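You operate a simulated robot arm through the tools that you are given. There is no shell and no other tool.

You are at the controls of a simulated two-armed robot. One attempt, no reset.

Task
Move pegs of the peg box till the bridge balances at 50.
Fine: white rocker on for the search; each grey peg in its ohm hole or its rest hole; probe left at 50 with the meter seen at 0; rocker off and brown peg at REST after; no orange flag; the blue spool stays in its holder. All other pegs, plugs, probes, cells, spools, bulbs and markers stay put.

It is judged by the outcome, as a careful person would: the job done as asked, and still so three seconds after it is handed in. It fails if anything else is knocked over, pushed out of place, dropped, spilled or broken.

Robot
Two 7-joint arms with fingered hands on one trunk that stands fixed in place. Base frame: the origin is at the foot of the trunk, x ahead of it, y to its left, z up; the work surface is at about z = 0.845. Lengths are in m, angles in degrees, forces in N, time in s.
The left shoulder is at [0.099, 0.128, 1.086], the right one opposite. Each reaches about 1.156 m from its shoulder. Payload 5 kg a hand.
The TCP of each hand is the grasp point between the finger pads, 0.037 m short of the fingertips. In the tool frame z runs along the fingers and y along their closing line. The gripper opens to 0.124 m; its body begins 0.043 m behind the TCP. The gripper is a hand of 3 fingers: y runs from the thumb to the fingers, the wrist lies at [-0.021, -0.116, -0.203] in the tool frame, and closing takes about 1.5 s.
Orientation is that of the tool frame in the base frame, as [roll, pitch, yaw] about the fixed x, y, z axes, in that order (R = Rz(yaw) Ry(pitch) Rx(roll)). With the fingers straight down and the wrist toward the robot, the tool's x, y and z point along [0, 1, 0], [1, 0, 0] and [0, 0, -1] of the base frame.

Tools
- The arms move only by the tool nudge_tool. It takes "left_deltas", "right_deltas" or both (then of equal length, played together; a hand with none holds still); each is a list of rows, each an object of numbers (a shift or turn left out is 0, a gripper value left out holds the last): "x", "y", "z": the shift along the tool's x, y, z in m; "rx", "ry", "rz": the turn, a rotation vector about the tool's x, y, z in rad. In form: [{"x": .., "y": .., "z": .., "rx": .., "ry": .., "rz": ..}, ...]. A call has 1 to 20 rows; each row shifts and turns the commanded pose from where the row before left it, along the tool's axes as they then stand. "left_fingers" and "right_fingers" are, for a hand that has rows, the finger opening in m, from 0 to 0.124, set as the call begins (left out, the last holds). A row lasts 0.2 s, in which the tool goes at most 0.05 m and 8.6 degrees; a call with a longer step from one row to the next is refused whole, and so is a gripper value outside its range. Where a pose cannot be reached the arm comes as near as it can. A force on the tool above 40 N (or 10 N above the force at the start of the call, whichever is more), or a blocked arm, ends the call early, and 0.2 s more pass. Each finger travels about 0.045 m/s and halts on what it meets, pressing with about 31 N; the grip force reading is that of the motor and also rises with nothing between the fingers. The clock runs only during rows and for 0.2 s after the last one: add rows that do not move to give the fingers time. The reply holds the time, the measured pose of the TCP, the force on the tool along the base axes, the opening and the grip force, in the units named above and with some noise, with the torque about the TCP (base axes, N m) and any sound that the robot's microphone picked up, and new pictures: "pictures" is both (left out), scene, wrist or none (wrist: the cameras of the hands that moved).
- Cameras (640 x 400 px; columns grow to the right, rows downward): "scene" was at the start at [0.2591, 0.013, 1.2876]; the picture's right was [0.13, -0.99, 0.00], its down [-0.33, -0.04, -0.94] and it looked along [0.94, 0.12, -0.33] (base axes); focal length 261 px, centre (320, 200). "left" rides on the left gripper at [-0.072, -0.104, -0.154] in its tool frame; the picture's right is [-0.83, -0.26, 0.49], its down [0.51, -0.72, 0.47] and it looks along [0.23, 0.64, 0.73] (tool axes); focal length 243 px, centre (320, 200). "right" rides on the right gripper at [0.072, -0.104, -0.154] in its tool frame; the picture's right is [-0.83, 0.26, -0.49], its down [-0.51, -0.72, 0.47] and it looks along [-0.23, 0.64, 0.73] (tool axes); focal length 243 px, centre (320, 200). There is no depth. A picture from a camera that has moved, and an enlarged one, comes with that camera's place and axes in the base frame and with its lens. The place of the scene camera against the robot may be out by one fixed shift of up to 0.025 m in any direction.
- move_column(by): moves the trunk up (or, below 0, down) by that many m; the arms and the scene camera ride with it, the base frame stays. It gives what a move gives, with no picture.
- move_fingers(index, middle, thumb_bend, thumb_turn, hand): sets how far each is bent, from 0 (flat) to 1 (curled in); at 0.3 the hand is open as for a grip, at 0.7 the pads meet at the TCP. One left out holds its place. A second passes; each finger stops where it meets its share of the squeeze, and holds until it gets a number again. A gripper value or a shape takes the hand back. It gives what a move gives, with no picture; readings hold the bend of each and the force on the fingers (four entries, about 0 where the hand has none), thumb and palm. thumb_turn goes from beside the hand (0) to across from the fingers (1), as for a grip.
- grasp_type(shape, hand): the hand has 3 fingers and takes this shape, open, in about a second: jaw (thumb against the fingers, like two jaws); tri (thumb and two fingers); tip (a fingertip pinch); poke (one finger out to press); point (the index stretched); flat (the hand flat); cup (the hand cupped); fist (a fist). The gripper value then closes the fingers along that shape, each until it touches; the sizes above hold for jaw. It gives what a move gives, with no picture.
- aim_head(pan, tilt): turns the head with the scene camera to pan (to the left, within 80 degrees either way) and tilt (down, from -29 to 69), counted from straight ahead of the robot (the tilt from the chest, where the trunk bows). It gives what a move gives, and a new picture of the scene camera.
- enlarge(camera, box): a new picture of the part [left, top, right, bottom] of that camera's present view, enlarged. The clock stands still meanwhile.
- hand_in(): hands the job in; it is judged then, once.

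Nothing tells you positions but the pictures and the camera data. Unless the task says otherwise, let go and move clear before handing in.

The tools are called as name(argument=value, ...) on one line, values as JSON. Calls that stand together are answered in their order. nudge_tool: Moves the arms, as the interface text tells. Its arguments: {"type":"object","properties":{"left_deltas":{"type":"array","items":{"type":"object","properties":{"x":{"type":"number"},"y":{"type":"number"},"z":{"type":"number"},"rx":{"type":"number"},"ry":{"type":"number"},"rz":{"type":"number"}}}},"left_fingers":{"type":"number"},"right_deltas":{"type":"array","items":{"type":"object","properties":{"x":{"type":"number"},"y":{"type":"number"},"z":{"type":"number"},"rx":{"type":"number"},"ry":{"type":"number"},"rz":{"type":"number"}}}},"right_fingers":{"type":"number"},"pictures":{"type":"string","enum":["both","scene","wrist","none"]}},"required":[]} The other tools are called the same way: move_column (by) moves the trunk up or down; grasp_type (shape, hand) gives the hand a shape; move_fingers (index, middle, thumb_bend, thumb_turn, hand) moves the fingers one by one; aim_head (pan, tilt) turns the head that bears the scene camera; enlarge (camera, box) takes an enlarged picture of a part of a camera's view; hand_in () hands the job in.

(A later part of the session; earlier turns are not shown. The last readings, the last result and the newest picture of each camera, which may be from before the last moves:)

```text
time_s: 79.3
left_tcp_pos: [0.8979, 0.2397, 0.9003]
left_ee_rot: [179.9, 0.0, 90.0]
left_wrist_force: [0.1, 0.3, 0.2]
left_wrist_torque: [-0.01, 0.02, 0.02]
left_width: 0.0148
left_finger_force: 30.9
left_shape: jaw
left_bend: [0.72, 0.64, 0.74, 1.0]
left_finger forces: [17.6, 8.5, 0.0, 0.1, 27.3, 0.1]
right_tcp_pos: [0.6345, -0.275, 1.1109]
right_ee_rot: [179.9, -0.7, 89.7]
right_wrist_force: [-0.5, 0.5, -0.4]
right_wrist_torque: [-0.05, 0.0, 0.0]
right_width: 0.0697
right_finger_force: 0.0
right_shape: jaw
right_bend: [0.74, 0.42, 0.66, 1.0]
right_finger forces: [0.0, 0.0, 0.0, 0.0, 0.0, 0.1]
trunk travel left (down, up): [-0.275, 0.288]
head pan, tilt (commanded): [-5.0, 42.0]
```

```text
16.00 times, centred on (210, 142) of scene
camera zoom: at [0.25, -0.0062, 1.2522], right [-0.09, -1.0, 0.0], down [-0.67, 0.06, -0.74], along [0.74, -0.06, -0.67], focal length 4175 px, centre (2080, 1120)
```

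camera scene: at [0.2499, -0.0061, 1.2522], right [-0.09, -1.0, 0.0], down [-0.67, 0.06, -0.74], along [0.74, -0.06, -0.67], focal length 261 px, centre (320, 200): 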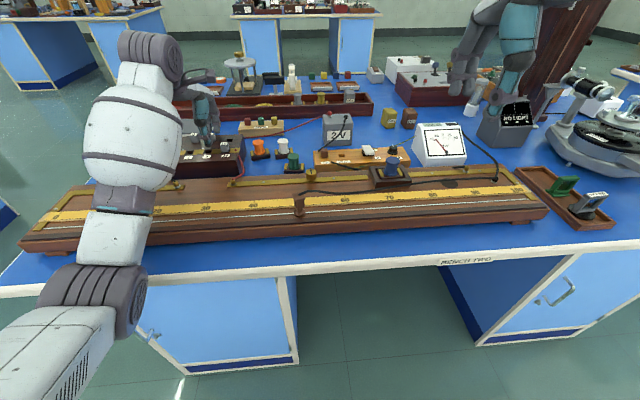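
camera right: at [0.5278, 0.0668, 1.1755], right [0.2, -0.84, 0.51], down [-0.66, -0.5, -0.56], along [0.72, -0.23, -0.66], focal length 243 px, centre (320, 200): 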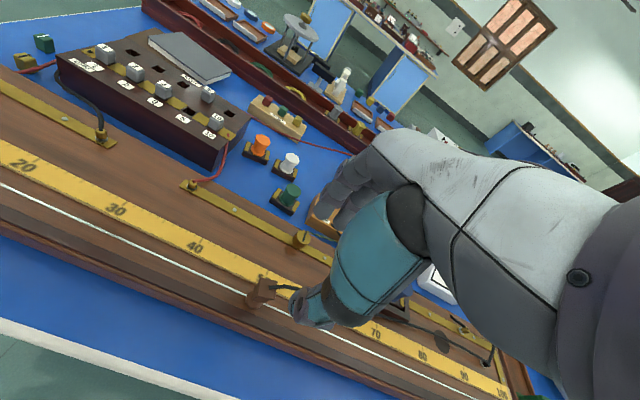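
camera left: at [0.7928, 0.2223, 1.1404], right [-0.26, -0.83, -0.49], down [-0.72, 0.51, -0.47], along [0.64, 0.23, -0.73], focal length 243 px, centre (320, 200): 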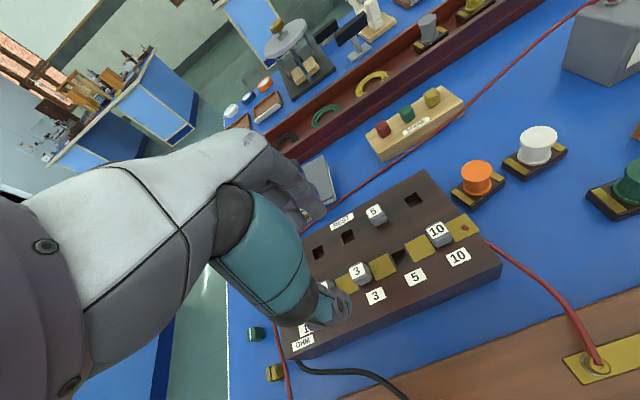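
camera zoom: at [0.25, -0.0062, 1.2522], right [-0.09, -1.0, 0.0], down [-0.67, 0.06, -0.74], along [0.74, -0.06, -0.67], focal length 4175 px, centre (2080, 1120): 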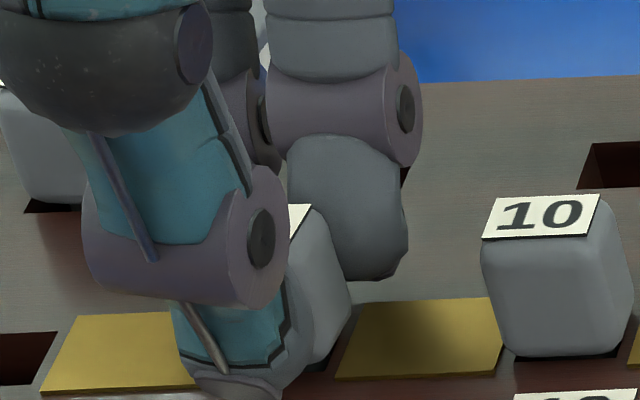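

The meter reads 0 d: balanced at 50 with R = 3. Release peg 5 and lift away.

nudge_tool(left_deltas=[{}, {}, {}, {}], left_fingers=0.045, pictures="none")

nudge_tool(left_deltas=[{}, {"z": -0.015}, {"z": -0.03}, {"z": -0.04}, {"z": -0.04}, {}], left_fingers=0.05, pictures="both")

enlarge(camera="left", box=[260, 180, 460, 330])

enlarge(camera="scene", box=[150, 110, 250, 180])

enlarge(camera="scene", box=[400, 115, 480, 175])

```text
time_s: 80.3
left_tcp_pos: [0.8975, 0.24, 0.9011]
left_ee_rot: [179.9, 0.1, 89.9]
left_wrist_force: [1.0, -0.6, 0.7]
left_wrist_torque: [0.02, 0.03, 0.01]
left_width: 0.0445
left_finger_force: 0.0
left_shape: jaw
left_bend: [0.74, 0.51, 0.73, 1.0]
left_finger forces: [0.0, 0.0, 0.0, 0.1, 0.0, 0.0]
right_tcp_pos: [0.6345, -0.2745, 1.1102]
right_ee_rot: [179.9, -0.6, 89.9]
right_wrist_force: [0.1, 0.0, -0.1]
right_wrist_torque: [-0.01, -0.04, 0.04]
right_width: 0.0697
right_finger_force: 0.0
right_shape: jaw
right_bend: [0.74, 0.42, 0.66, 1.0]
right_finger forces: [0.0, 0.0, 0.0, 0.0, 0.0, 0.0]
trunk travel left (down, up): [-0.275, 0.288]
head pan, tilt (commanded): [-5.0, 42.0]
```

```text
time_s: 81.7
left_tcp_pos: [0.8965, 0.2388, 1.0251]
left_ee_rot: [180.0, 0.0, 89.9]
left_wrist_force: [-0.5, 0.4, -0.9]
left_wrist_torque: [0.0, 0.02, 0.0]
left_width: 0.0493
left_finger_force: 0.1
left_shape: jaw
left_bend: [0.74, 0.49, 0.72, 1.0]
left_finger forces: [0.0, 0.0, 0.0, 0.0, 0.1, 0.0]
right_tcp_pos: [0.6367, -0.2744, 1.1104]
right_ee_rot: [179.9, -0.5, 89.9]
right_wrist_force: [0.2, -0.1, 1.1]
right_wrist_torque: [0.0, 0.01, 0.01]
right_width: 0.07
right_finger_force: 0.0
right_shape: jaw
right_bend: [0.74, 0.42, 0.66, 1.0]
right_finger forces: [0.1, 0.1, 0.1, 0.1, 0.0, 0.1]
trunk travel left (down, up): [-0.275, 0.288]
head pan, tilt (commanded): [-5.0, 42.0]
camera scene: at [0.2506, -0.0058, 1.252], right [-0.09, -1.0, 0.0], down [-0.67, 0.06, -0.74], along [0.74, -0.07, -0.67], focal length 261 px, centre (320, 200)
camera left: at [0.794, 0.1686, 1.1773], right [-0.26, -0.83, -0.49], down [-0.72, 0.51, -0.47], along [0.64, 0.23, -0.73], focal length 243 px, centre (320, 200)
```

scene: 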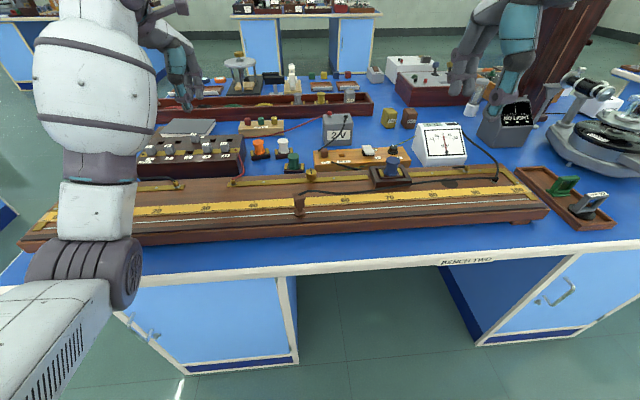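
left: 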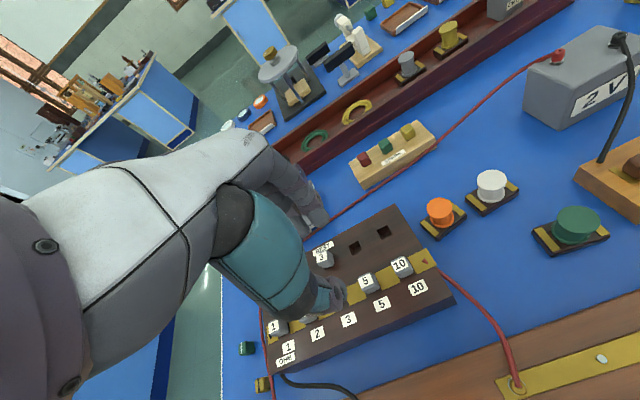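

```text
2.67 times, centred on (360, 255) of left
camera zoom: at [0.794, 0.1686, 1.1773], right [-0.26, -0.83, -0.49], down [-0.72, 0.51, -0.47], along [0.64, 0.23, -0.73], focal length 647 px, centre (213, 53)
```

zoom: 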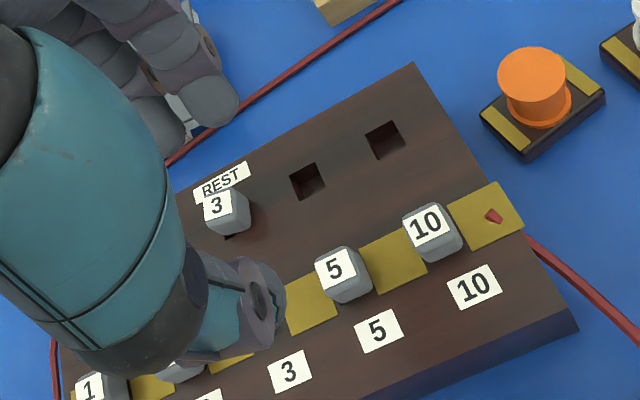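

```text
5.71 times, centred on (200, 145) of scene
camera zoom: at [0.2506, -0.0058, 1.252], right [-0.09, -1.0, 0.0], down [-0.67, 0.06, -0.74], along [0.74, -0.07, -0.67], focal length 1491 px, centre (1006, 514)
```

zoom: 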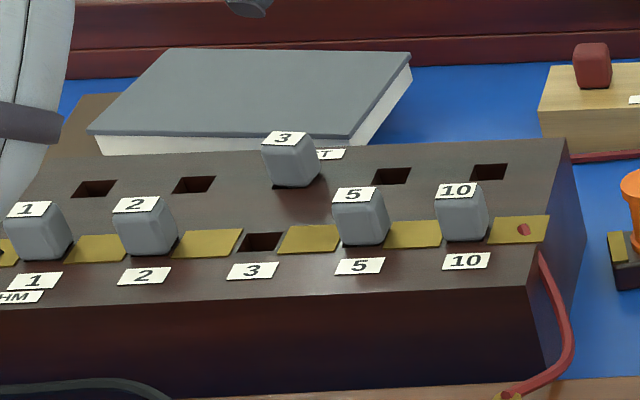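

```text
6.67 times, centred on (440, 145) of scene
camera zoom: at [0.2506, -0.0058, 1.252], right [-0.09, -1.0, 0.0], down [-0.67, 0.06, -0.74], along [0.74, -0.07, -0.67], focal length 1740 px, centre (-480, 567)
```

zoom: 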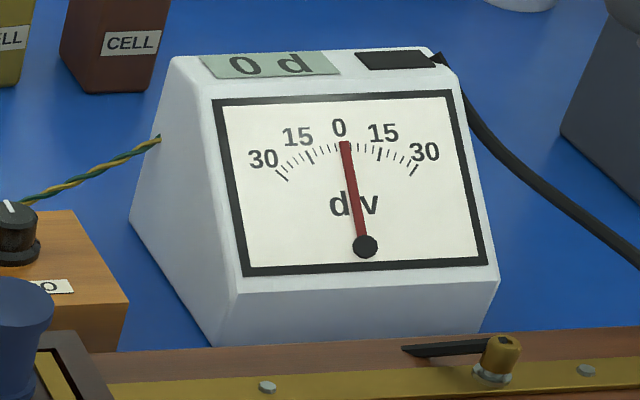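

Settled at 0 d with hands clear: balance seen. Next I remove power: brown peg ON→REST. The battery cable lies behind that peg, so I'll grip it along y with the left hand turned 90°. First retract and rotate.

nudge_tool(left_deltas=[{"z": -0.045}, {"z": -0.04}, {"y": -0.045}, {"y": -0.045}, {"y": -0.045}, {"x": -0.045}, {"x": -0.045}, {"x": -0.045}, {}], left_fingers=0.05, pictures="none")

nudge_tool(left_deltas=[{"rz": 0.1428}, {"rz": 0.1428}, {"rz": 0.1428}, {"rz": 0.1428}, {"rz": 0.1428}, {"rz": 0.1428}, {"rz": 0.1428}, {"rz": 0.1428}, {"rz": 0.1428}, {"rz": 0.1428}, {"rz": 0.1428}, {}], pictures="both")

```text
time_s: 83.7
left_tcp_pos: [0.7597, 0.104, 1.1118]
left_ee_rot: [179.9, 0.1, 90.0]
left_wrist_force: [0.4, 1.1, 0.0]
left_wrist_torque: [0.0, -0.01, -0.02]
left_width: 0.0499
left_finger_force: 0.0
left_shape: jaw
left_bend: [0.74, 0.49, 0.72, 1.0]
left_finger forces: [0.0, 0.0, 0.0, 0.0, 0.0, 0.0]
right_tcp_pos: [0.635, -0.2733, 1.1096]
right_ee_rot: [179.9, -0.6, 89.9]
right_wrist_force: [0.8, -0.4, 0.0]
right_wrist_torque: [-0.03, 0.01, -0.01]
right_width: 0.0699
right_finger_force: 0.1
right_shape: jaw
right_bend: [0.74, 0.42, 0.66, 1.0]
right_finger forces: [0.1, 0.0, 0.1, 0.0, 0.1, 0.0]
trunk travel left (down, up): [-0.275, 0.288]
head pan, tilt (commanded): [-5.0, 42.0]
```

```text
time_s: 86.3
left_tcp_pos: [0.7605, 0.104, 1.1109]
left_ee_rot: [180.0, -0.2, -0.1]
left_wrist_force: [0.7, -0.3, 0.5]
left_wrist_torque: [0.02, 0.0, -0.02]
left_width: 0.0498
left_finger_force: 0.0
left_shape: jaw
left_bend: [0.74, 0.49, 0.72, 1.0]
left_finger forces: [0.0, 0.0, 0.0, 0.0, 0.1, 0.1]
right_tcp_pos: [0.6342, -0.2745, 1.1106]
right_ee_rot: [179.8, -0.5, 90.0]
right_wrist_force: [0.3, 0.3, 0.3]
right_wrist_torque: [0.0, 0.0, 0.01]
right_width: 0.0698
right_finger_force: 0.0
right_shape: jaw
right_bend: [0.74, 0.42, 0.66, 1.0]
right_finger forces: [0.0, 0.1, 0.1, 0.1, 0.0, 0.0]
trunk travel left (down, up): [-0.275, 0.288]
head pan, tilt (commanded): [-5.0, 42.0]
camera scene: at [0.2497, -0.006, 1.2523], right [-0.09, -1.0, 0.0], down [-0.67, 0.06, -0.74], along [0.74, -0.06, -0.67], focal length 261 px, centre (320, 200)
camera left: at [0.6907, 0.2111, 1.2639], right [-0.83, 0.26, -0.49], down [0.51, 0.72, -0.47], along [0.23, -0.64, -0.73], focal length 243 px, centre (320, 200)
```

scene: 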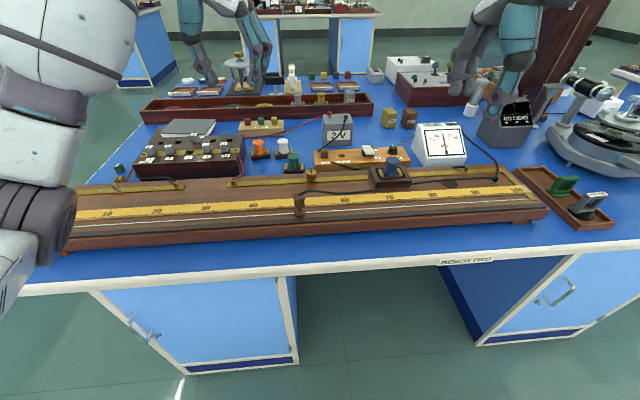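
left: 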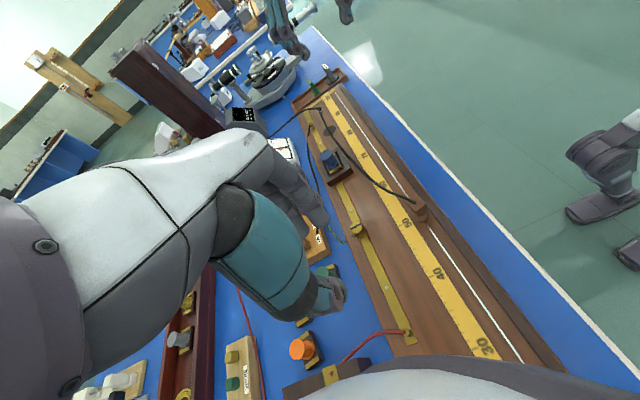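

Rotation is fine. Move above the brown peg.

nudge_tool(left_deltas=[{"x": 0.028, "y": 0.0352}, {"x": 0.028, "y": 0.0352}, {"x": 0.028, "y": 0.0352}, {"x": 0.028, "y": 0.0352}, {"x": 0.028, "y": 0.0352}, {"z": 0.04}, {"z": 0.04}, {"z": 0.035}, {}], left_fingers=0.05, pictures="both")

enlarge(camera="left", box=[220, 170, 420, 320])

enlarge(camera="scene", box=[280, 90, 420, 190])

```text
time_s: 88.3
left_tcp_pos: [0.9003, -0.0701, 0.9944]
left_ee_rot: [180.0, -0.1, -0.1]
left_wrist_force: [-0.1, 0.0, 0.5]
left_wrist_torque: [0.0, 0.02, -0.02]
left_width: 0.0499
left_finger_force: 0.1
left_shape: jaw
left_bend: [0.74, 0.49, 0.72, 1.0]
left_finger forces: [0.1, 0.0, 0.0, 0.0, 0.1, 0.0]
right_tcp_pos: [0.634, -0.2762, 1.1106]
right_ee_rot: [179.8, -0.6, 89.8]
right_wrist_force: [0.2, -0.1, -0.4]
right_wrist_torque: [0.01, -0.01, -0.01]
right_width: 0.0698
right_finger_force: 0.0
right_shape: jaw
right_bend: [0.74, 0.42, 0.66, 1.0]
right_finger forces: [0.0, 0.0, 0.1, 0.1, 0.0, 0.0]
trunk travel left (down, up): [-0.275, 0.288]
head pan, tilt (commanded): [-5.0, 42.0]
camera scene: at [0.2495, -0.0063, 1.2524], right [-0.09, -1.0, 0.0], down [-0.67, 0.06, -0.74], along [0.74, -0.06, -0.67], focal length 261 px, centre (320, 200)
camera left: at [0.8297, 0.0351, 1.1471], right [-0.83, 0.26, -0.49], down [0.51, 0.72, -0.47], along [0.23, -0.64, -0.73], focal length 243 px, centre (320, 200)
```

scene: 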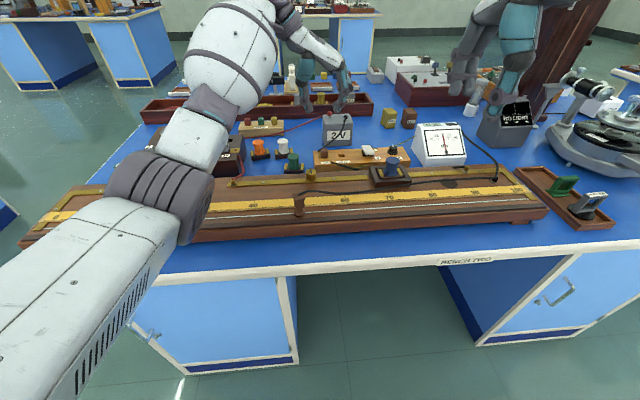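
left: 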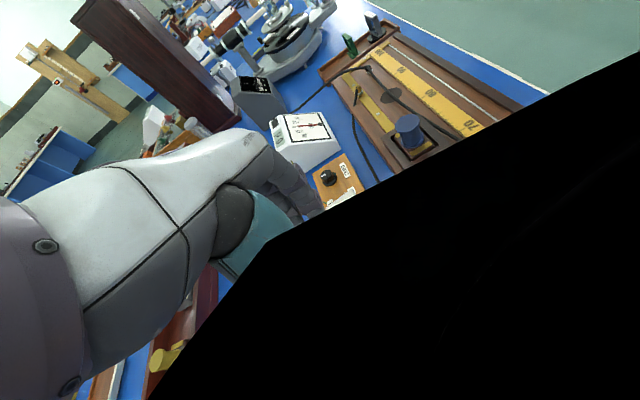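

```text
2.67 times, centred on (320, 245) of left
camera zoom: at [0.8297, 0.0351, 1.1471], right [-0.83, 0.26, -0.49], down [0.51, 0.72, -0.47], along [0.23, -0.64, -0.73], focal length 647 px, centre (320, 80)
```

zoom: 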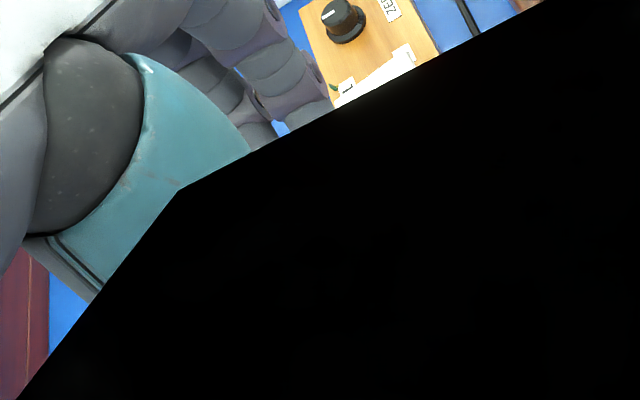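

```text
4.00 times, centred on (350, 140) of scene
camera zoom: at [0.2495, -0.0063, 1.2524], right [-0.09, -1.0, 0.0], down [-0.67, 0.06, -0.74], along [0.74, -0.06, -0.67], focal length 1044 px, centre (200, 440)
```

zoom: 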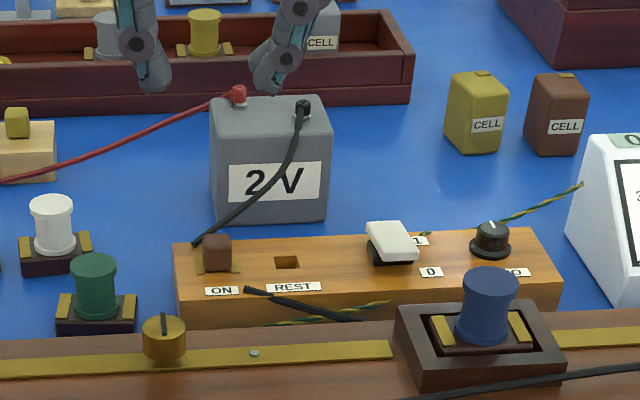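

The left wrist camera is blocked by its own arm here, so I'll use the right wrist camera and the scene camera to guide.

nudge_tool(right_deltas=[{}], pictures="wrist")

enlarge(camera="right", box=[60, 40, 300, 220])

```text
time_s: 88.7
left_tcp_pos: [0.9016, -0.0703, 0.9944]
left_ee_rot: [180.0, -0.1, 0.0]
left_wrist_force: [-0.3, 0.3, -0.4]
left_wrist_torque: [0.04, 0.0, 0.01]
left_width: 0.0498
left_finger_force: 0.1
left_shape: jaw
left_bend: [0.74, 0.49, 0.72, 1.0]
left_finger forces: [0.0, 0.0, 0.0, 0.1, 0.0, 0.0]
right_tcp_pos: [0.6355, -0.2748, 1.1111]
right_ee_rot: [-180.0, -0.6, 89.9]
right_wrist_force: [0.3, -0.4, -1.0]
right_wrist_torque: [0.01, 0.01, 0.01]
right_width: 0.0697
right_finger_force: 0.1
right_shape: jaw
right_bend: [0.74, 0.42, 0.66, 1.0]
right_finger forces: [0.0, 0.0, 0.1, 0.0, 0.1, 0.0]
trunk travel left (down, up): [-0.275, 0.288]
head pan, tilt (commanded): [-5.0, 42.0]
camera right: at [0.5302, -0.2035, 1.2656], right [0.26, -0.84, 0.48], down [-0.72, -0.5, -0.48], along [0.64, -0.23, -0.73], focal length 243 px, centre (320, 200)
```

right: 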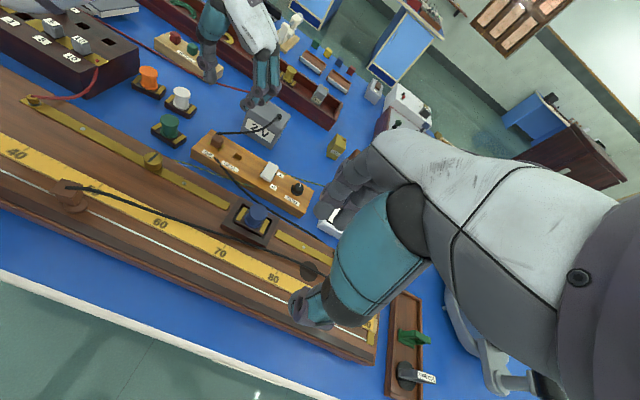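

```text
2.22 times, centred on (180, 130) of right
camera zoom: at [0.5302, -0.2035, 1.2656], right [0.26, -0.84, 0.48], down [-0.72, -0.5, -0.48], along [0.64, -0.23, -0.73], focal length 539 px, centre (631, 356)
```

zoom: 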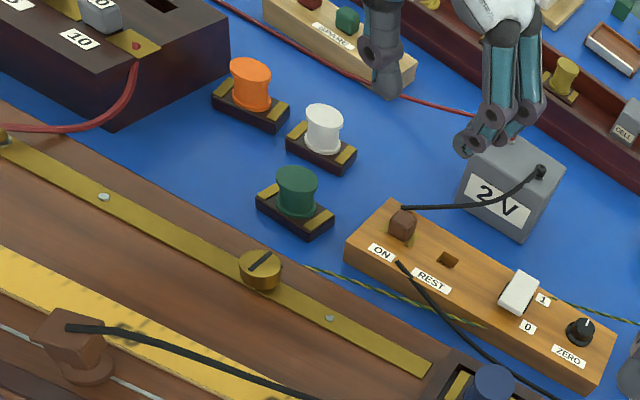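

The brown peg is at about (0.8965, −0.074, top z 0.840) on a board top near z 0.824. I'll tilt ~7° to level thumb and fingers and come down to about 4 cm above grip height.

nudge_tool(left_deltas=[{"x": -0.006, "y": 0.006}, {"rx": 0.12}, {"z": 0.0312, "y": 0.0038}, {"z": 0.0312, "y": 0.0038}, {"z": 0.0312, "y": 0.0038}, {}], left_fingers=0.05, pictures="none")

enlarge(camera="right", box=[160, 60, 280, 180])

enlarge(camera="scene", box=[300, 110, 380, 170])

```text
time_s: 90.1
left_tcp_pos: [0.8978, -0.0774, 0.9008]
left_ee_rot: [-173.0, -0.1, 0.0]
left_wrist_force: [-0.5, 0.1, 0.3]
left_wrist_torque: [0.0, -0.01, -0.02]
left_width: 0.0496
left_finger_force: 0.0
left_shape: jaw
left_bend: [0.74, 0.49, 0.72, 1.0]
left_finger forces: [0.0, 0.0, 0.1, 0.0, 0.1, 0.0]
right_tcp_pos: [0.6351, -0.2754, 1.1102]
right_ee_rot: [179.9, -0.7, 89.9]
right_wrist_force: [0.0, 0.4, -0.1]
right_wrist_torque: [-0.01, 0.0, 0.05]
right_width: 0.0698
right_finger_force: 0.0
right_shape: jaw
right_bend: [0.74, 0.42, 0.66, 1.0]
right_finger forces: [0.0, 0.1, 0.0, 0.1, 0.0, 0.1]
trunk travel left (down, up): [-0.275, 0.288]
head pan, tilt (commanded): [-5.0, 42.0]
```

```text
3.33 times, centred on (220, 120) of right
camera zoom: at [0.5298, -0.2038, 1.2658], right [0.26, -0.84, 0.48], down [-0.72, -0.5, -0.48], along [0.64, -0.23, -0.73], focal length 809 px, centre (653, 467)
```

zoom: 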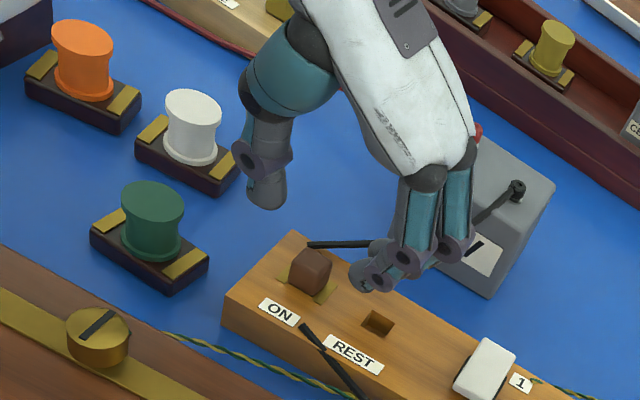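

```text
6.67 times, centred on (340, 140) of scene
camera zoom: at [0.2496, -0.0063, 1.2523], right [-0.09, -1.0, 0.0], down [-0.67, 0.06, -0.74], along [0.74, -0.06, -0.67], focal length 1740 px, centre (187, 600)
```

zoom: 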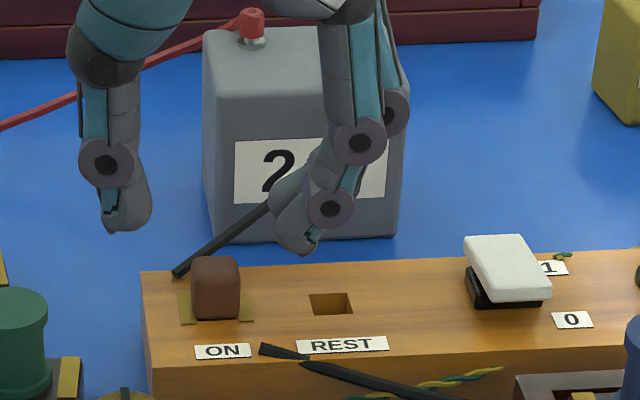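

Thumb and fingers straddle the brown peg well in both views. Descend most of the way.

nudge_tool(left_deltas=[{"z": 0.0149, "y": 0.0018, "x": -0.001}, {"z": 0.0099, "y": 0.0012}, {"z": 0.005, "y": 0.0006}, {}], left_fingers=0.05, pictures="none")

enlarge(camera="right", box=[180, 80, 260, 160])

enlarge(camera="scene", box=[310, 120, 370, 165])

```text
time_s: 91.1
left_tcp_pos: [0.8943, -0.0768, 0.8724]
left_ee_rot: [-173.1, -0.1, 0.0]
left_wrist_force: [0.5, -0.6, 4.8]
left_wrist_torque: [-0.14, 0.01, 0.04]
left_width: 0.0499
left_finger_force: 0.2
left_shape: jaw
left_bend: [0.74, 0.49, 0.72, 1.0]
left_finger forces: [3.7, 0.0, 0.1, 0.0, 0.1, 0.1]
right_tcp_pos: [0.6349, -0.2753, 1.1112]
right_ee_rot: [179.9, -0.6, 90.0]
right_wrist_force: [0.6, -0.1, -0.6]
right_wrist_torque: [-0.02, 0.02, -0.02]
right_width: 0.0694
right_finger_force: 0.0
right_shape: jaw
right_bend: [0.74, 0.42, 0.66, 1.0]
right_finger forces: [0.0, 0.0, 0.0, 0.0, 0.0, 0.0]
trunk travel left (down, up): [-0.275, 0.288]
head pan, tilt (commanded): [-5.0, 42.0]
```

```text
5.00 times, centred on (220, 120) of right
camera zoom: at [0.5297, -0.2037, 1.2659], right [0.26, -0.84, 0.48], down [-0.72, -0.5, -0.48], along [0.64, -0.23, -0.73], focal length 1213 px, centre (820, 600)
```

zoom: 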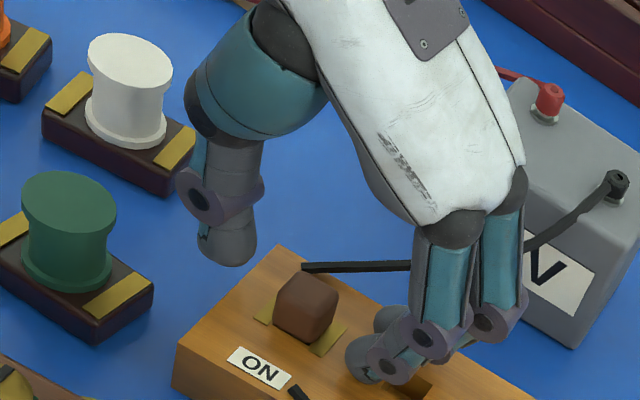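

```text
8.89 times, centred on (340, 142) of scene
camera zoom: at [0.2495, -0.0062, 1.2524], right [-0.09, -1.0, 0.0], down [-0.67, 0.06, -0.74], along [0.74, -0.06, -0.67], focal length 2320 px, centre (142, 711)
```

zoom: 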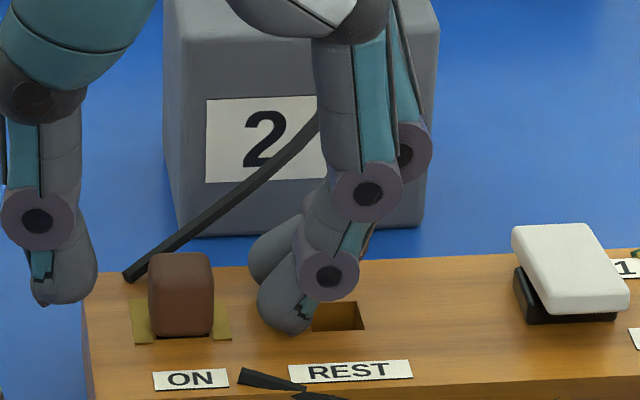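

The index finger touched the board first—too much tilt. Lift 3 mm, reduce the tilt, and lower again.

nudge_tool(left_deltas=[{"z": -0.004, "y": -0.0005}, {"rx": -0.07}, {"y": -0.002}, {}], left_fingers=0.05, pictures="none")

nudge_tool(left_deltas=[{"z": 0.003}, {"z": 0.002}, {"z": 0.002}, {}], left_fingers=0.05, pictures="none")

enlarge(camera="right", box=[180, 80, 260, 160])

enlarge(camera="scene", box=[310, 120, 370, 165])

```text
time_s: 92.1
left_tcp_pos: [0.8956, -0.0766, 0.8771]
left_ee_rot: [-177.2, -0.1, 0.1]
left_wrist_force: [-0.3, -0.4, 0.1]
left_wrist_torque: [-0.04, 0.0, 0.04]
left_width: 0.0498
left_finger_force: 0.0
left_shape: jaw
left_bend: [0.74, 0.49, 0.72, 1.0]
left_finger forces: [0.0, 0.0, 0.0, 0.1, 0.0, 0.0]
right_tcp_pos: [0.6343, -0.2742, 1.1114]
right_ee_rot: [179.9, -0.7, 89.9]
right_wrist_force: [-0.2, 0.0, 0.0]
right_wrist_torque: [-0.02, 0.0, -0.01]
right_width: 0.0696
right_finger_force: 0.1
right_shape: jaw
right_bend: [0.74, 0.42, 0.66, 1.0]
right_finger forces: [0.0, 0.0, 0.1, 0.0, 0.0, 0.0]
trunk travel left (down, up): [-0.275, 0.288]
head pan, tilt (commanded): [-5.0, 42.0]
```

```text
time_s: 93.1
left_tcp_pos: [0.8948, -0.0761, 0.8702]
left_ee_rot: [-177.2, -0.2, 0.0]
left_wrist_force: [0.5, -1.0, 5.8]
left_wrist_torque: [-0.23, 0.02, 0.03]
left_width: 0.0501
left_finger_force: 0.1
left_shape: jaw
left_bend: [0.74, 0.49, 0.72, 1.0]
left_finger forces: [6.0, 0.1, 0.1, 0.0, 0.0, 0.0]
right_tcp_pos: [0.6349, -0.2745, 1.1112]
right_ee_rot: [179.8, -0.6, 90.0]
right_wrist_force: [-0.4, 0.3, -0.5]
right_wrist_torque: [0.01, 0.01, 0.01]
right_width: 0.0698
right_finger_force: 0.1
right_shape: jaw
right_bend: [0.74, 0.42, 0.66, 1.0]
right_finger forces: [0.0, 0.1, 0.0, 0.0, 0.1, 0.0]
trunk travel left (down, up): [-0.275, 0.288]
head pan, tilt (commanded): [-5.0, 42.0]
```

```text
5.00 times, centred on (220, 120) of right
camera zoom: at [0.5295, -0.2036, 1.266], right [0.26, -0.84, 0.48], down [-0.72, -0.5, -0.48], along [0.64, -0.23, -0.73], focal length 1213 px, centre (820, 600)
```

zoom: 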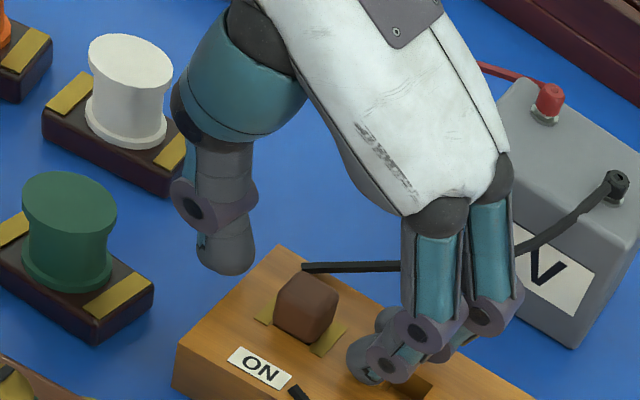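

```text
8.89 times, centred on (340, 142) of scene
camera zoom: at [0.2493, -0.0061, 1.2524], right [-0.09, -1.0, 0.0], down [-0.67, 0.06, -0.74], along [0.74, -0.06, -0.67], focal length 2320 px, centre (142, 711)
```

zoom: 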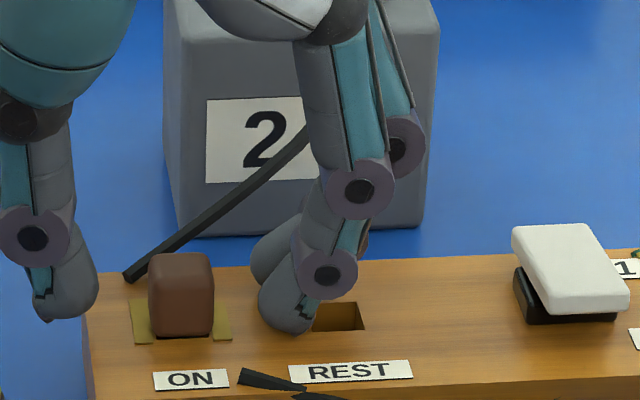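

Board top is about z 0.832; thumb and fingers are now level and low on the peg. Relieve 2 mm and close.

nudge_tool(left_deltas=[{"z": -0.002}, {}, {}, {}, {}], left_fingers=0.026, pictures="none")

enlarge(camera="right", box=[180, 80, 260, 160])

enlarge(camera="scene", box=[310, 120, 370, 165])

```text
time_s: 94.3
left_tcp_pos: [0.8955, -0.0758, 0.8721]
left_ee_rot: [-177.1, -0.1, 0.1]
left_wrist_force: [0.0, -0.4, -1.3]
left_wrist_torque: [0.02, 0.01, 0.0]
left_width: 0.0264
left_finger_force: 0.1
left_shape: jaw
left_bend: [0.73, 0.58, 0.74, 1.0]
left_finger forces: [0.0, 0.1, 0.0, 0.0, 0.0, 0.0]
right_tcp_pos: [0.6343, -0.2748, 1.1099]
right_ee_rot: [179.9, -0.6, 89.8]
right_wrist_force: [-1.0, 0.4, -0.4]
right_wrist_torque: [0.01, -0.02, -0.01]
right_width: 0.0695
right_finger_force: 0.1
right_shape: jaw
right_bend: [0.74, 0.42, 0.66, 1.0]
right_finger forces: [0.0, 0.1, 0.1, 0.0, 0.0, 0.1]
trunk travel left (down, up): [-0.275, 0.288]
head pan, tilt (commanded): [-5.0, 42.0]
```

```text
5.00 times, centred on (220, 120) of right
camera zoom: at [0.5301, -0.2036, 1.2657], right [0.26, -0.84, 0.48], down [-0.72, -0.5, -0.48], along [0.64, -0.23, -0.73], focal length 1213 px, centre (820, 600)
```

zoom: 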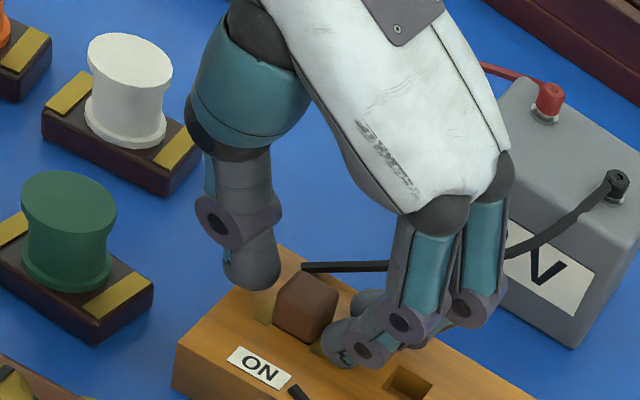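

```text
8.89 times, centred on (340, 142) of scene
camera zoom: at [0.2499, -0.0062, 1.2522], right [-0.09, -1.0, 0.0], down [-0.67, 0.06, -0.74], along [0.74, -0.06, -0.67], focal length 2320 px, centre (142, 711)
```

zoom: 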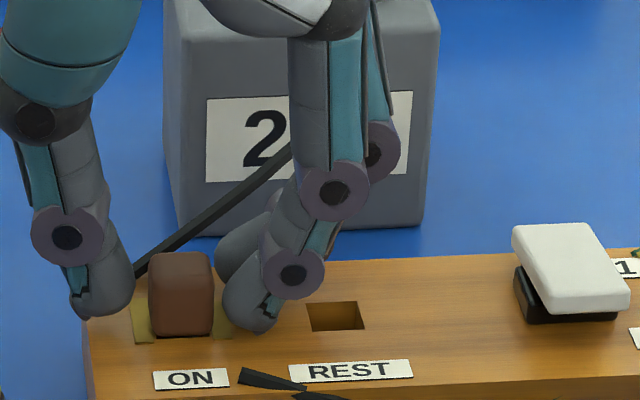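

nudge_tool(left_deltas=[{}, {}, {}, {}, {}], left_fingers=0.008, pictures="none")

enlarge(camera="right", box=[180, 80, 260, 160])

enlarge(camera="scene", box=[310, 120, 370, 165])

```text
time_s: 95.5
left_tcp_pos: [0.8945, -0.0754, 0.8712]
left_ee_rot: [-177.2, -0.2, 0.1]
left_wrist_force: [0.3, -0.8, 1.3]
left_wrist_torque: [-0.01, 0.0, 0.02]
left_width: 0.0118
left_finger_force: 30.7
left_shape: jaw
left_bend: [0.72, 0.71, 0.74, 1.0]
left_finger forces: [21.4, 6.3, 0.0, 0.0, 26.0, 0.0]
right_tcp_pos: [0.635, -0.2745, 1.1108]
right_ee_rot: [179.9, -0.7, 89.9]
right_wrist_force: [0.1, 0.0, 0.8]
right_wrist_torque: [-0.03, 0.02, 0.01]
right_width: 0.0697
right_finger_force: 0.1
right_shape: jaw
right_bend: [0.74, 0.42, 0.66, 1.0]
right_finger forces: [0.0, 0.0, 0.0, 0.0, 0.0, 0.0]
trunk travel left (down, up): [-0.275, 0.288]
head pan, tilt (commanded): [-5.0, 42.0]
```

```text
5.00 times, centred on (220, 120) of right
camera zoom: at [0.53, -0.2036, 1.2657], right [0.26, -0.84, 0.48], down [-0.72, -0.5, -0.48], along [0.64, -0.23, -0.73], focal length 1213 px, centre (820, 600)
```

zoom: 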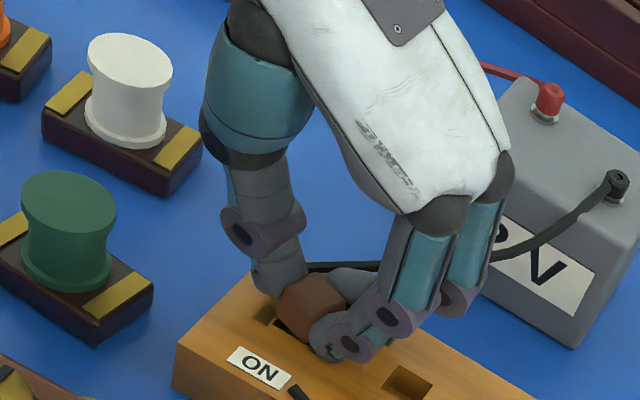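

```text
8.89 times, centred on (340, 142) of scene
camera zoom: at [0.2498, -0.0062, 1.2523], right [-0.09, -1.0, 0.0], down [-0.67, 0.06, -0.74], along [0.74, -0.06, -0.67], focal length 2320 px, centre (142, 711)
```

zoom: 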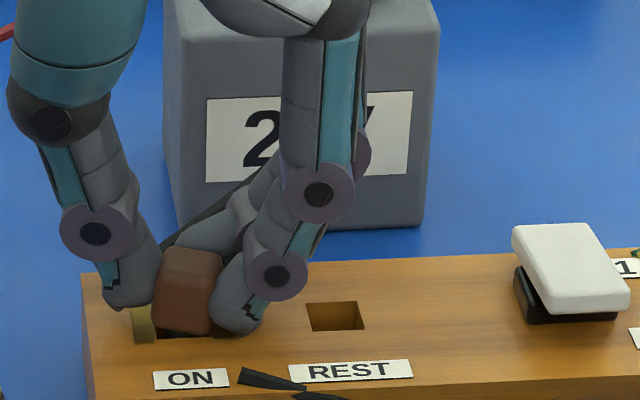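

Gripped (21 + 6 vs 26 N), with a little twist. Lift it out.

nudge_tool(left_deltas=[{"z": -0.005}, {"z": -0.008}, {"z": -0.012}, {"z": -0.01}, {}], pictures="none")

enlarge(camera="right", box=[180, 80, 260, 160])

enlarge(camera="scene", box=[310, 120, 370, 165])

enlarge(camera="scene", box=[400, 115, 480, 175])

```text
time_s: 96.7
left_tcp_pos: [0.8946, -0.0764, 0.9057]
left_ee_rot: [-177.2, 0.0, 0.0]
left_wrist_force: [-0.7, 0.0, -0.3]
left_wrist_torque: [0.02, -0.01, -0.01]
left_width: 0.0111
left_finger_force: 30.9
left_shape: jaw
left_bend: [0.72, 0.71, 0.74, 1.0]
left_finger forces: [21.2, 6.4, 0.0, 0.0, 25.9, 0.0]
right_tcp_pos: [0.6338, -0.2757, 1.1104]
right_ee_rot: [179.8, -0.5, 89.9]
right_wrist_force: [-0.4, 0.2, -0.2]
right_wrist_torque: [0.03, -0.04, 0.01]
right_width: 0.0696
right_finger_force: 0.0
right_shape: jaw
right_bend: [0.74, 0.42, 0.66, 1.0]
right_finger forces: [0.0, 0.1, 0.0, 0.0, 0.0, 0.0]
trunk travel left (down, up): [-0.275, 0.288]
head pan, tilt (commanded): [-5.0, 42.0]
```

```text
5.00 times, centred on (220, 120) of right
camera zoom: at [0.5303, -0.2036, 1.2656], right [0.26, -0.84, 0.48], down [-0.72, -0.5, -0.48], along [0.64, -0.23, -0.73], focal length 1213 px, centre (820, 600)
```

zoom: 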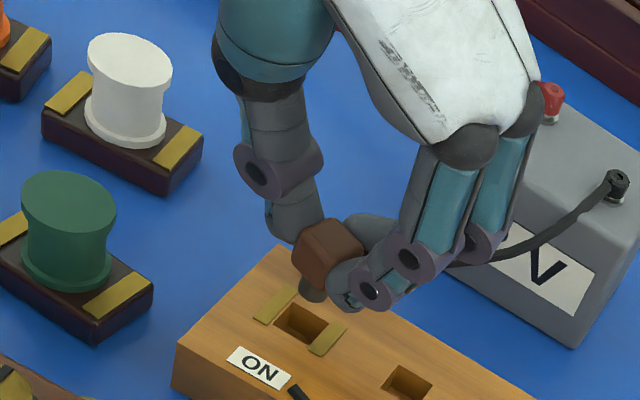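

```text
8.89 times, centred on (340, 142) of scene
camera zoom: at [0.2501, -0.0062, 1.2522], right [-0.09, -1.0, 0.0], down [-0.67, 0.06, -0.74], along [0.74, -0.06, -0.67], focal length 2320 px, centre (142, 711)
```

zoom: 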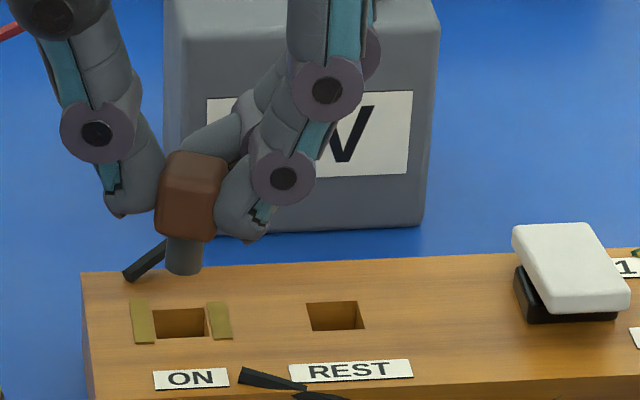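

```text
6.67 times, centred on (440, 145) of scene
camera zoom: at [0.2501, -0.0062, 1.2522], right [-0.09, -1.0, 0.0], down [-0.67, 0.06, -0.74], along [0.74, -0.06, -0.67], focal length 1740 px, centre (-480, 567)
```

zoom: 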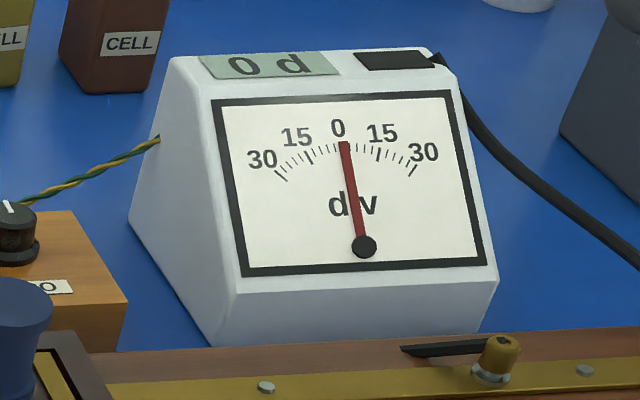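

Power is out; meter 0 d and no flag. Shift about 5 cm to −y over the REST hole.

nudge_tool(left_deltas=[{"y": 0.0168}, {"y": 0.0168}, {"y": 0.017}, {}], pictures="none")

enlarge(camera="right", box=[190, 90, 270, 170])

enlarge(camera="scene", box=[310, 120, 370, 165])

```text
time_s: 97.7
left_tcp_pos: [0.8952, -0.1261, 0.9045]
left_ee_rot: [-177.2, 0.0, -0.1]
left_wrist_force: [-0.4, 0.3, -0.9]
left_wrist_torque: [-0.02, 0.0, -0.02]
left_width: 0.0119
left_finger_force: 31.6
left_shape: jaw
left_bend: [0.72, 0.71, 0.74, 1.0]
left_finger forces: [21.2, 6.4, 0.0, 0.0, 25.9, 0.1]
right_tcp_pos: [0.634, -0.2747, 1.11]
right_ee_rot: [179.9, -0.6, 89.8]
right_wrist_force: [-0.4, -0.1, 0.2]
right_wrist_torque: [-0.03, 0.02, -0.01]
right_width: 0.07
right_finger_force: 0.0
right_shape: jaw
right_bend: [0.74, 0.42, 0.66, 1.0]
right_finger forces: [0.0, 0.1, 0.0, 0.0, 0.1, 0.1]
trunk travel left (down, up): [-0.275, 0.288]
head pan, tilt (commanded): [-5.0, 42.0]
```

```text
5.00 times, centred on (230, 130) of right
camera zoom: at [0.5302, -0.2033, 1.2657], right [0.26, -0.84, 0.48], down [-0.72, -0.5, -0.48], along [0.64, -0.23, -0.73], focal length 1213 px, centre (770, 550)
```

zoom: 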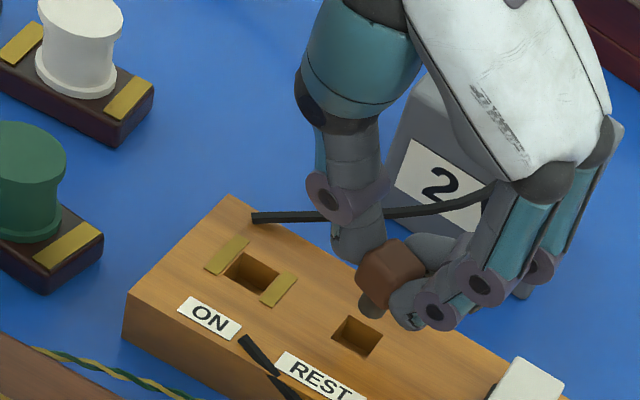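

```text
8.89 times, centred on (340, 142) of scene
camera zoom: at [0.25, -0.0058, 1.2522], right [-0.09, -1.0, 0.0], down [-0.67, 0.06, -0.74], along [0.74, -0.07, -0.67], focal length 2320 px, centre (142, 711)
```

zoom: 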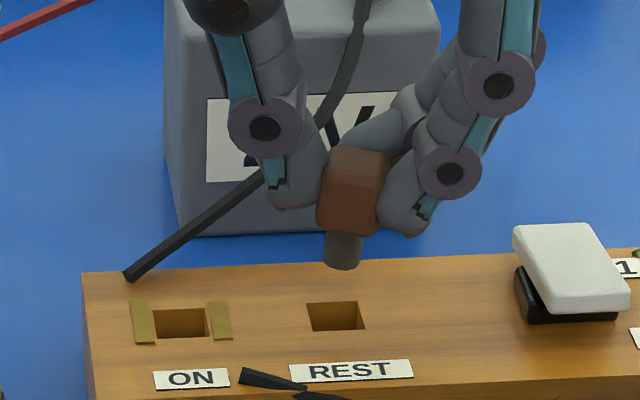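

Lined up over REST. Lower to just above the hole and check.

nudge_tool(left_deltas=[{"z": 0.008, "y": -0.0003, "x": -0.0007}, {"z": 0.007, "y": 0.0003}, {}], pictures="none")

enlarge(camera="right", box=[210, 110, 260, 160])

enlarge(camera="scene", box=[325, 130, 355, 160])

```text
time_s: 98.5
left_tcp_pos: [0.8943, -0.1257, 0.8894]
left_ee_rot: [-177.1, -0.1, 0.0]
left_wrist_force: [0.6, -0.3, -0.4]
left_wrist_torque: [0.0, 0.01, 0.02]
left_width: 0.0112
left_finger_force: 31.0
left_shape: jaw
left_bend: [0.72, 0.71, 0.74, 1.0]
left_finger forces: [21.2, 6.4, 0.0, 0.0, 25.8, 0.0]
right_tcp_pos: [0.6349, -0.2746, 1.1119]
right_ee_rot: [179.9, -0.6, 89.9]
right_wrist_force: [0.4, 0.1, -0.4]
right_wrist_torque: [0.02, -0.01, 0.04]
right_width: 0.0696
right_finger_force: 0.0
right_shape: jaw
right_bend: [0.74, 0.42, 0.66, 1.0]
right_finger forces: [0.0, 0.0, 0.0, 0.0, 0.0, 0.1]
trunk travel left (down, up): [-0.275, 0.288]
head pan, tilt (commanded): [-5.0, 42.0]
```

```text
8.00 times, centred on (235, 135) of right
camera zoom: at [0.53, -0.2036, 1.2657], right [0.26, -0.84, 0.48], down [-0.72, -0.5, -0.48], along [0.64, -0.23, -0.73], focal length 1941 px, centre (1000, 720)
```

zoom: 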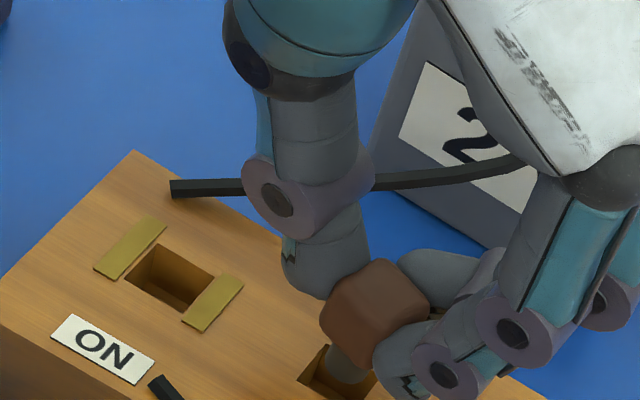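

```text
13.33 times, centred on (340, 145) of scene
camera zoom: at [0.2499, -0.0062, 1.2523], right [-0.09, -1.0, 0.0], down [-0.67, 0.06, -0.74], along [0.74, -0.06, -0.67], focal length 3479 px, centre (53, 933)
```

zoom: 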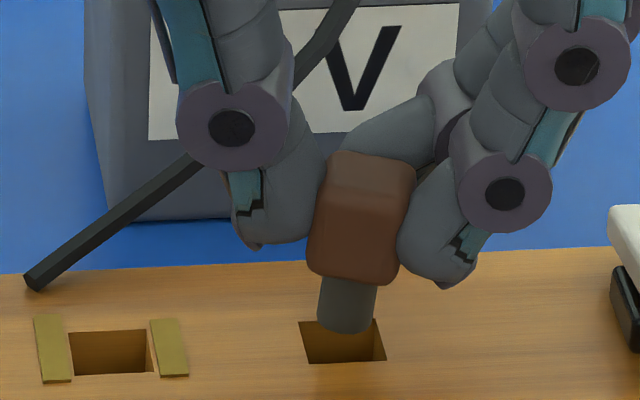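

The shank projects onto the REST hole. Lower in.

nudge_tool(left_deltas=[{"z": 0.003, "y": 0.0001}, {"z": 0.003, "y": 0.0002}, {"z": 0.002, "y": 0.0001}, {}], pictures="none")

enlarge(camera="scene", box=[325, 130, 355, 160])

```text
time_s: 99.5
left_tcp_pos: [0.8955, -0.1255, 0.8788]
left_ee_rot: [-177.0, -0.1, -0.1]
left_wrist_force: [-0.2, 0.3, -0.5]
left_wrist_torque: [0.01, 0.01, 0.01]
left_width: 0.0112
left_finger_force: 31.4
left_shape: jaw
left_bend: [0.72, 0.71, 0.74, 1.0]
left_finger forces: [21.2, 6.3, 0.1, 0.1, 25.9, 0.0]
right_tcp_pos: [0.6343, -0.274, 1.1101]
right_ee_rot: [179.9, -0.6, 89.9]
right_wrist_force: [0.2, -0.3, 0.7]
right_wrist_torque: [0.0, 0.02, 0.0]
right_width: 0.0698
right_finger_force: 0.0
right_shape: jaw
right_bend: [0.74, 0.42, 0.66, 1.0]
right_finger forces: [0.0, 0.1, 0.0, 0.1, 0.0, 0.1]
trunk travel left (down, up): [-0.275, 0.288]
head pan, tilt (commanded): [-5.0, 42.0]
```

```text
13.33 times, centred on (340, 145) of scene
camera zoom: at [0.2499, -0.0062, 1.2522], right [-0.09, -1.0, 0.0], down [-0.67, 0.06, -0.74], along [0.74, -0.06, -0.67], focal length 3479 px, centre (53, 933)
```

zoom: 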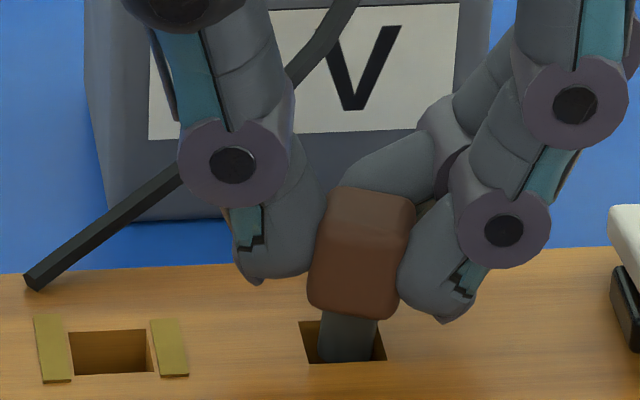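

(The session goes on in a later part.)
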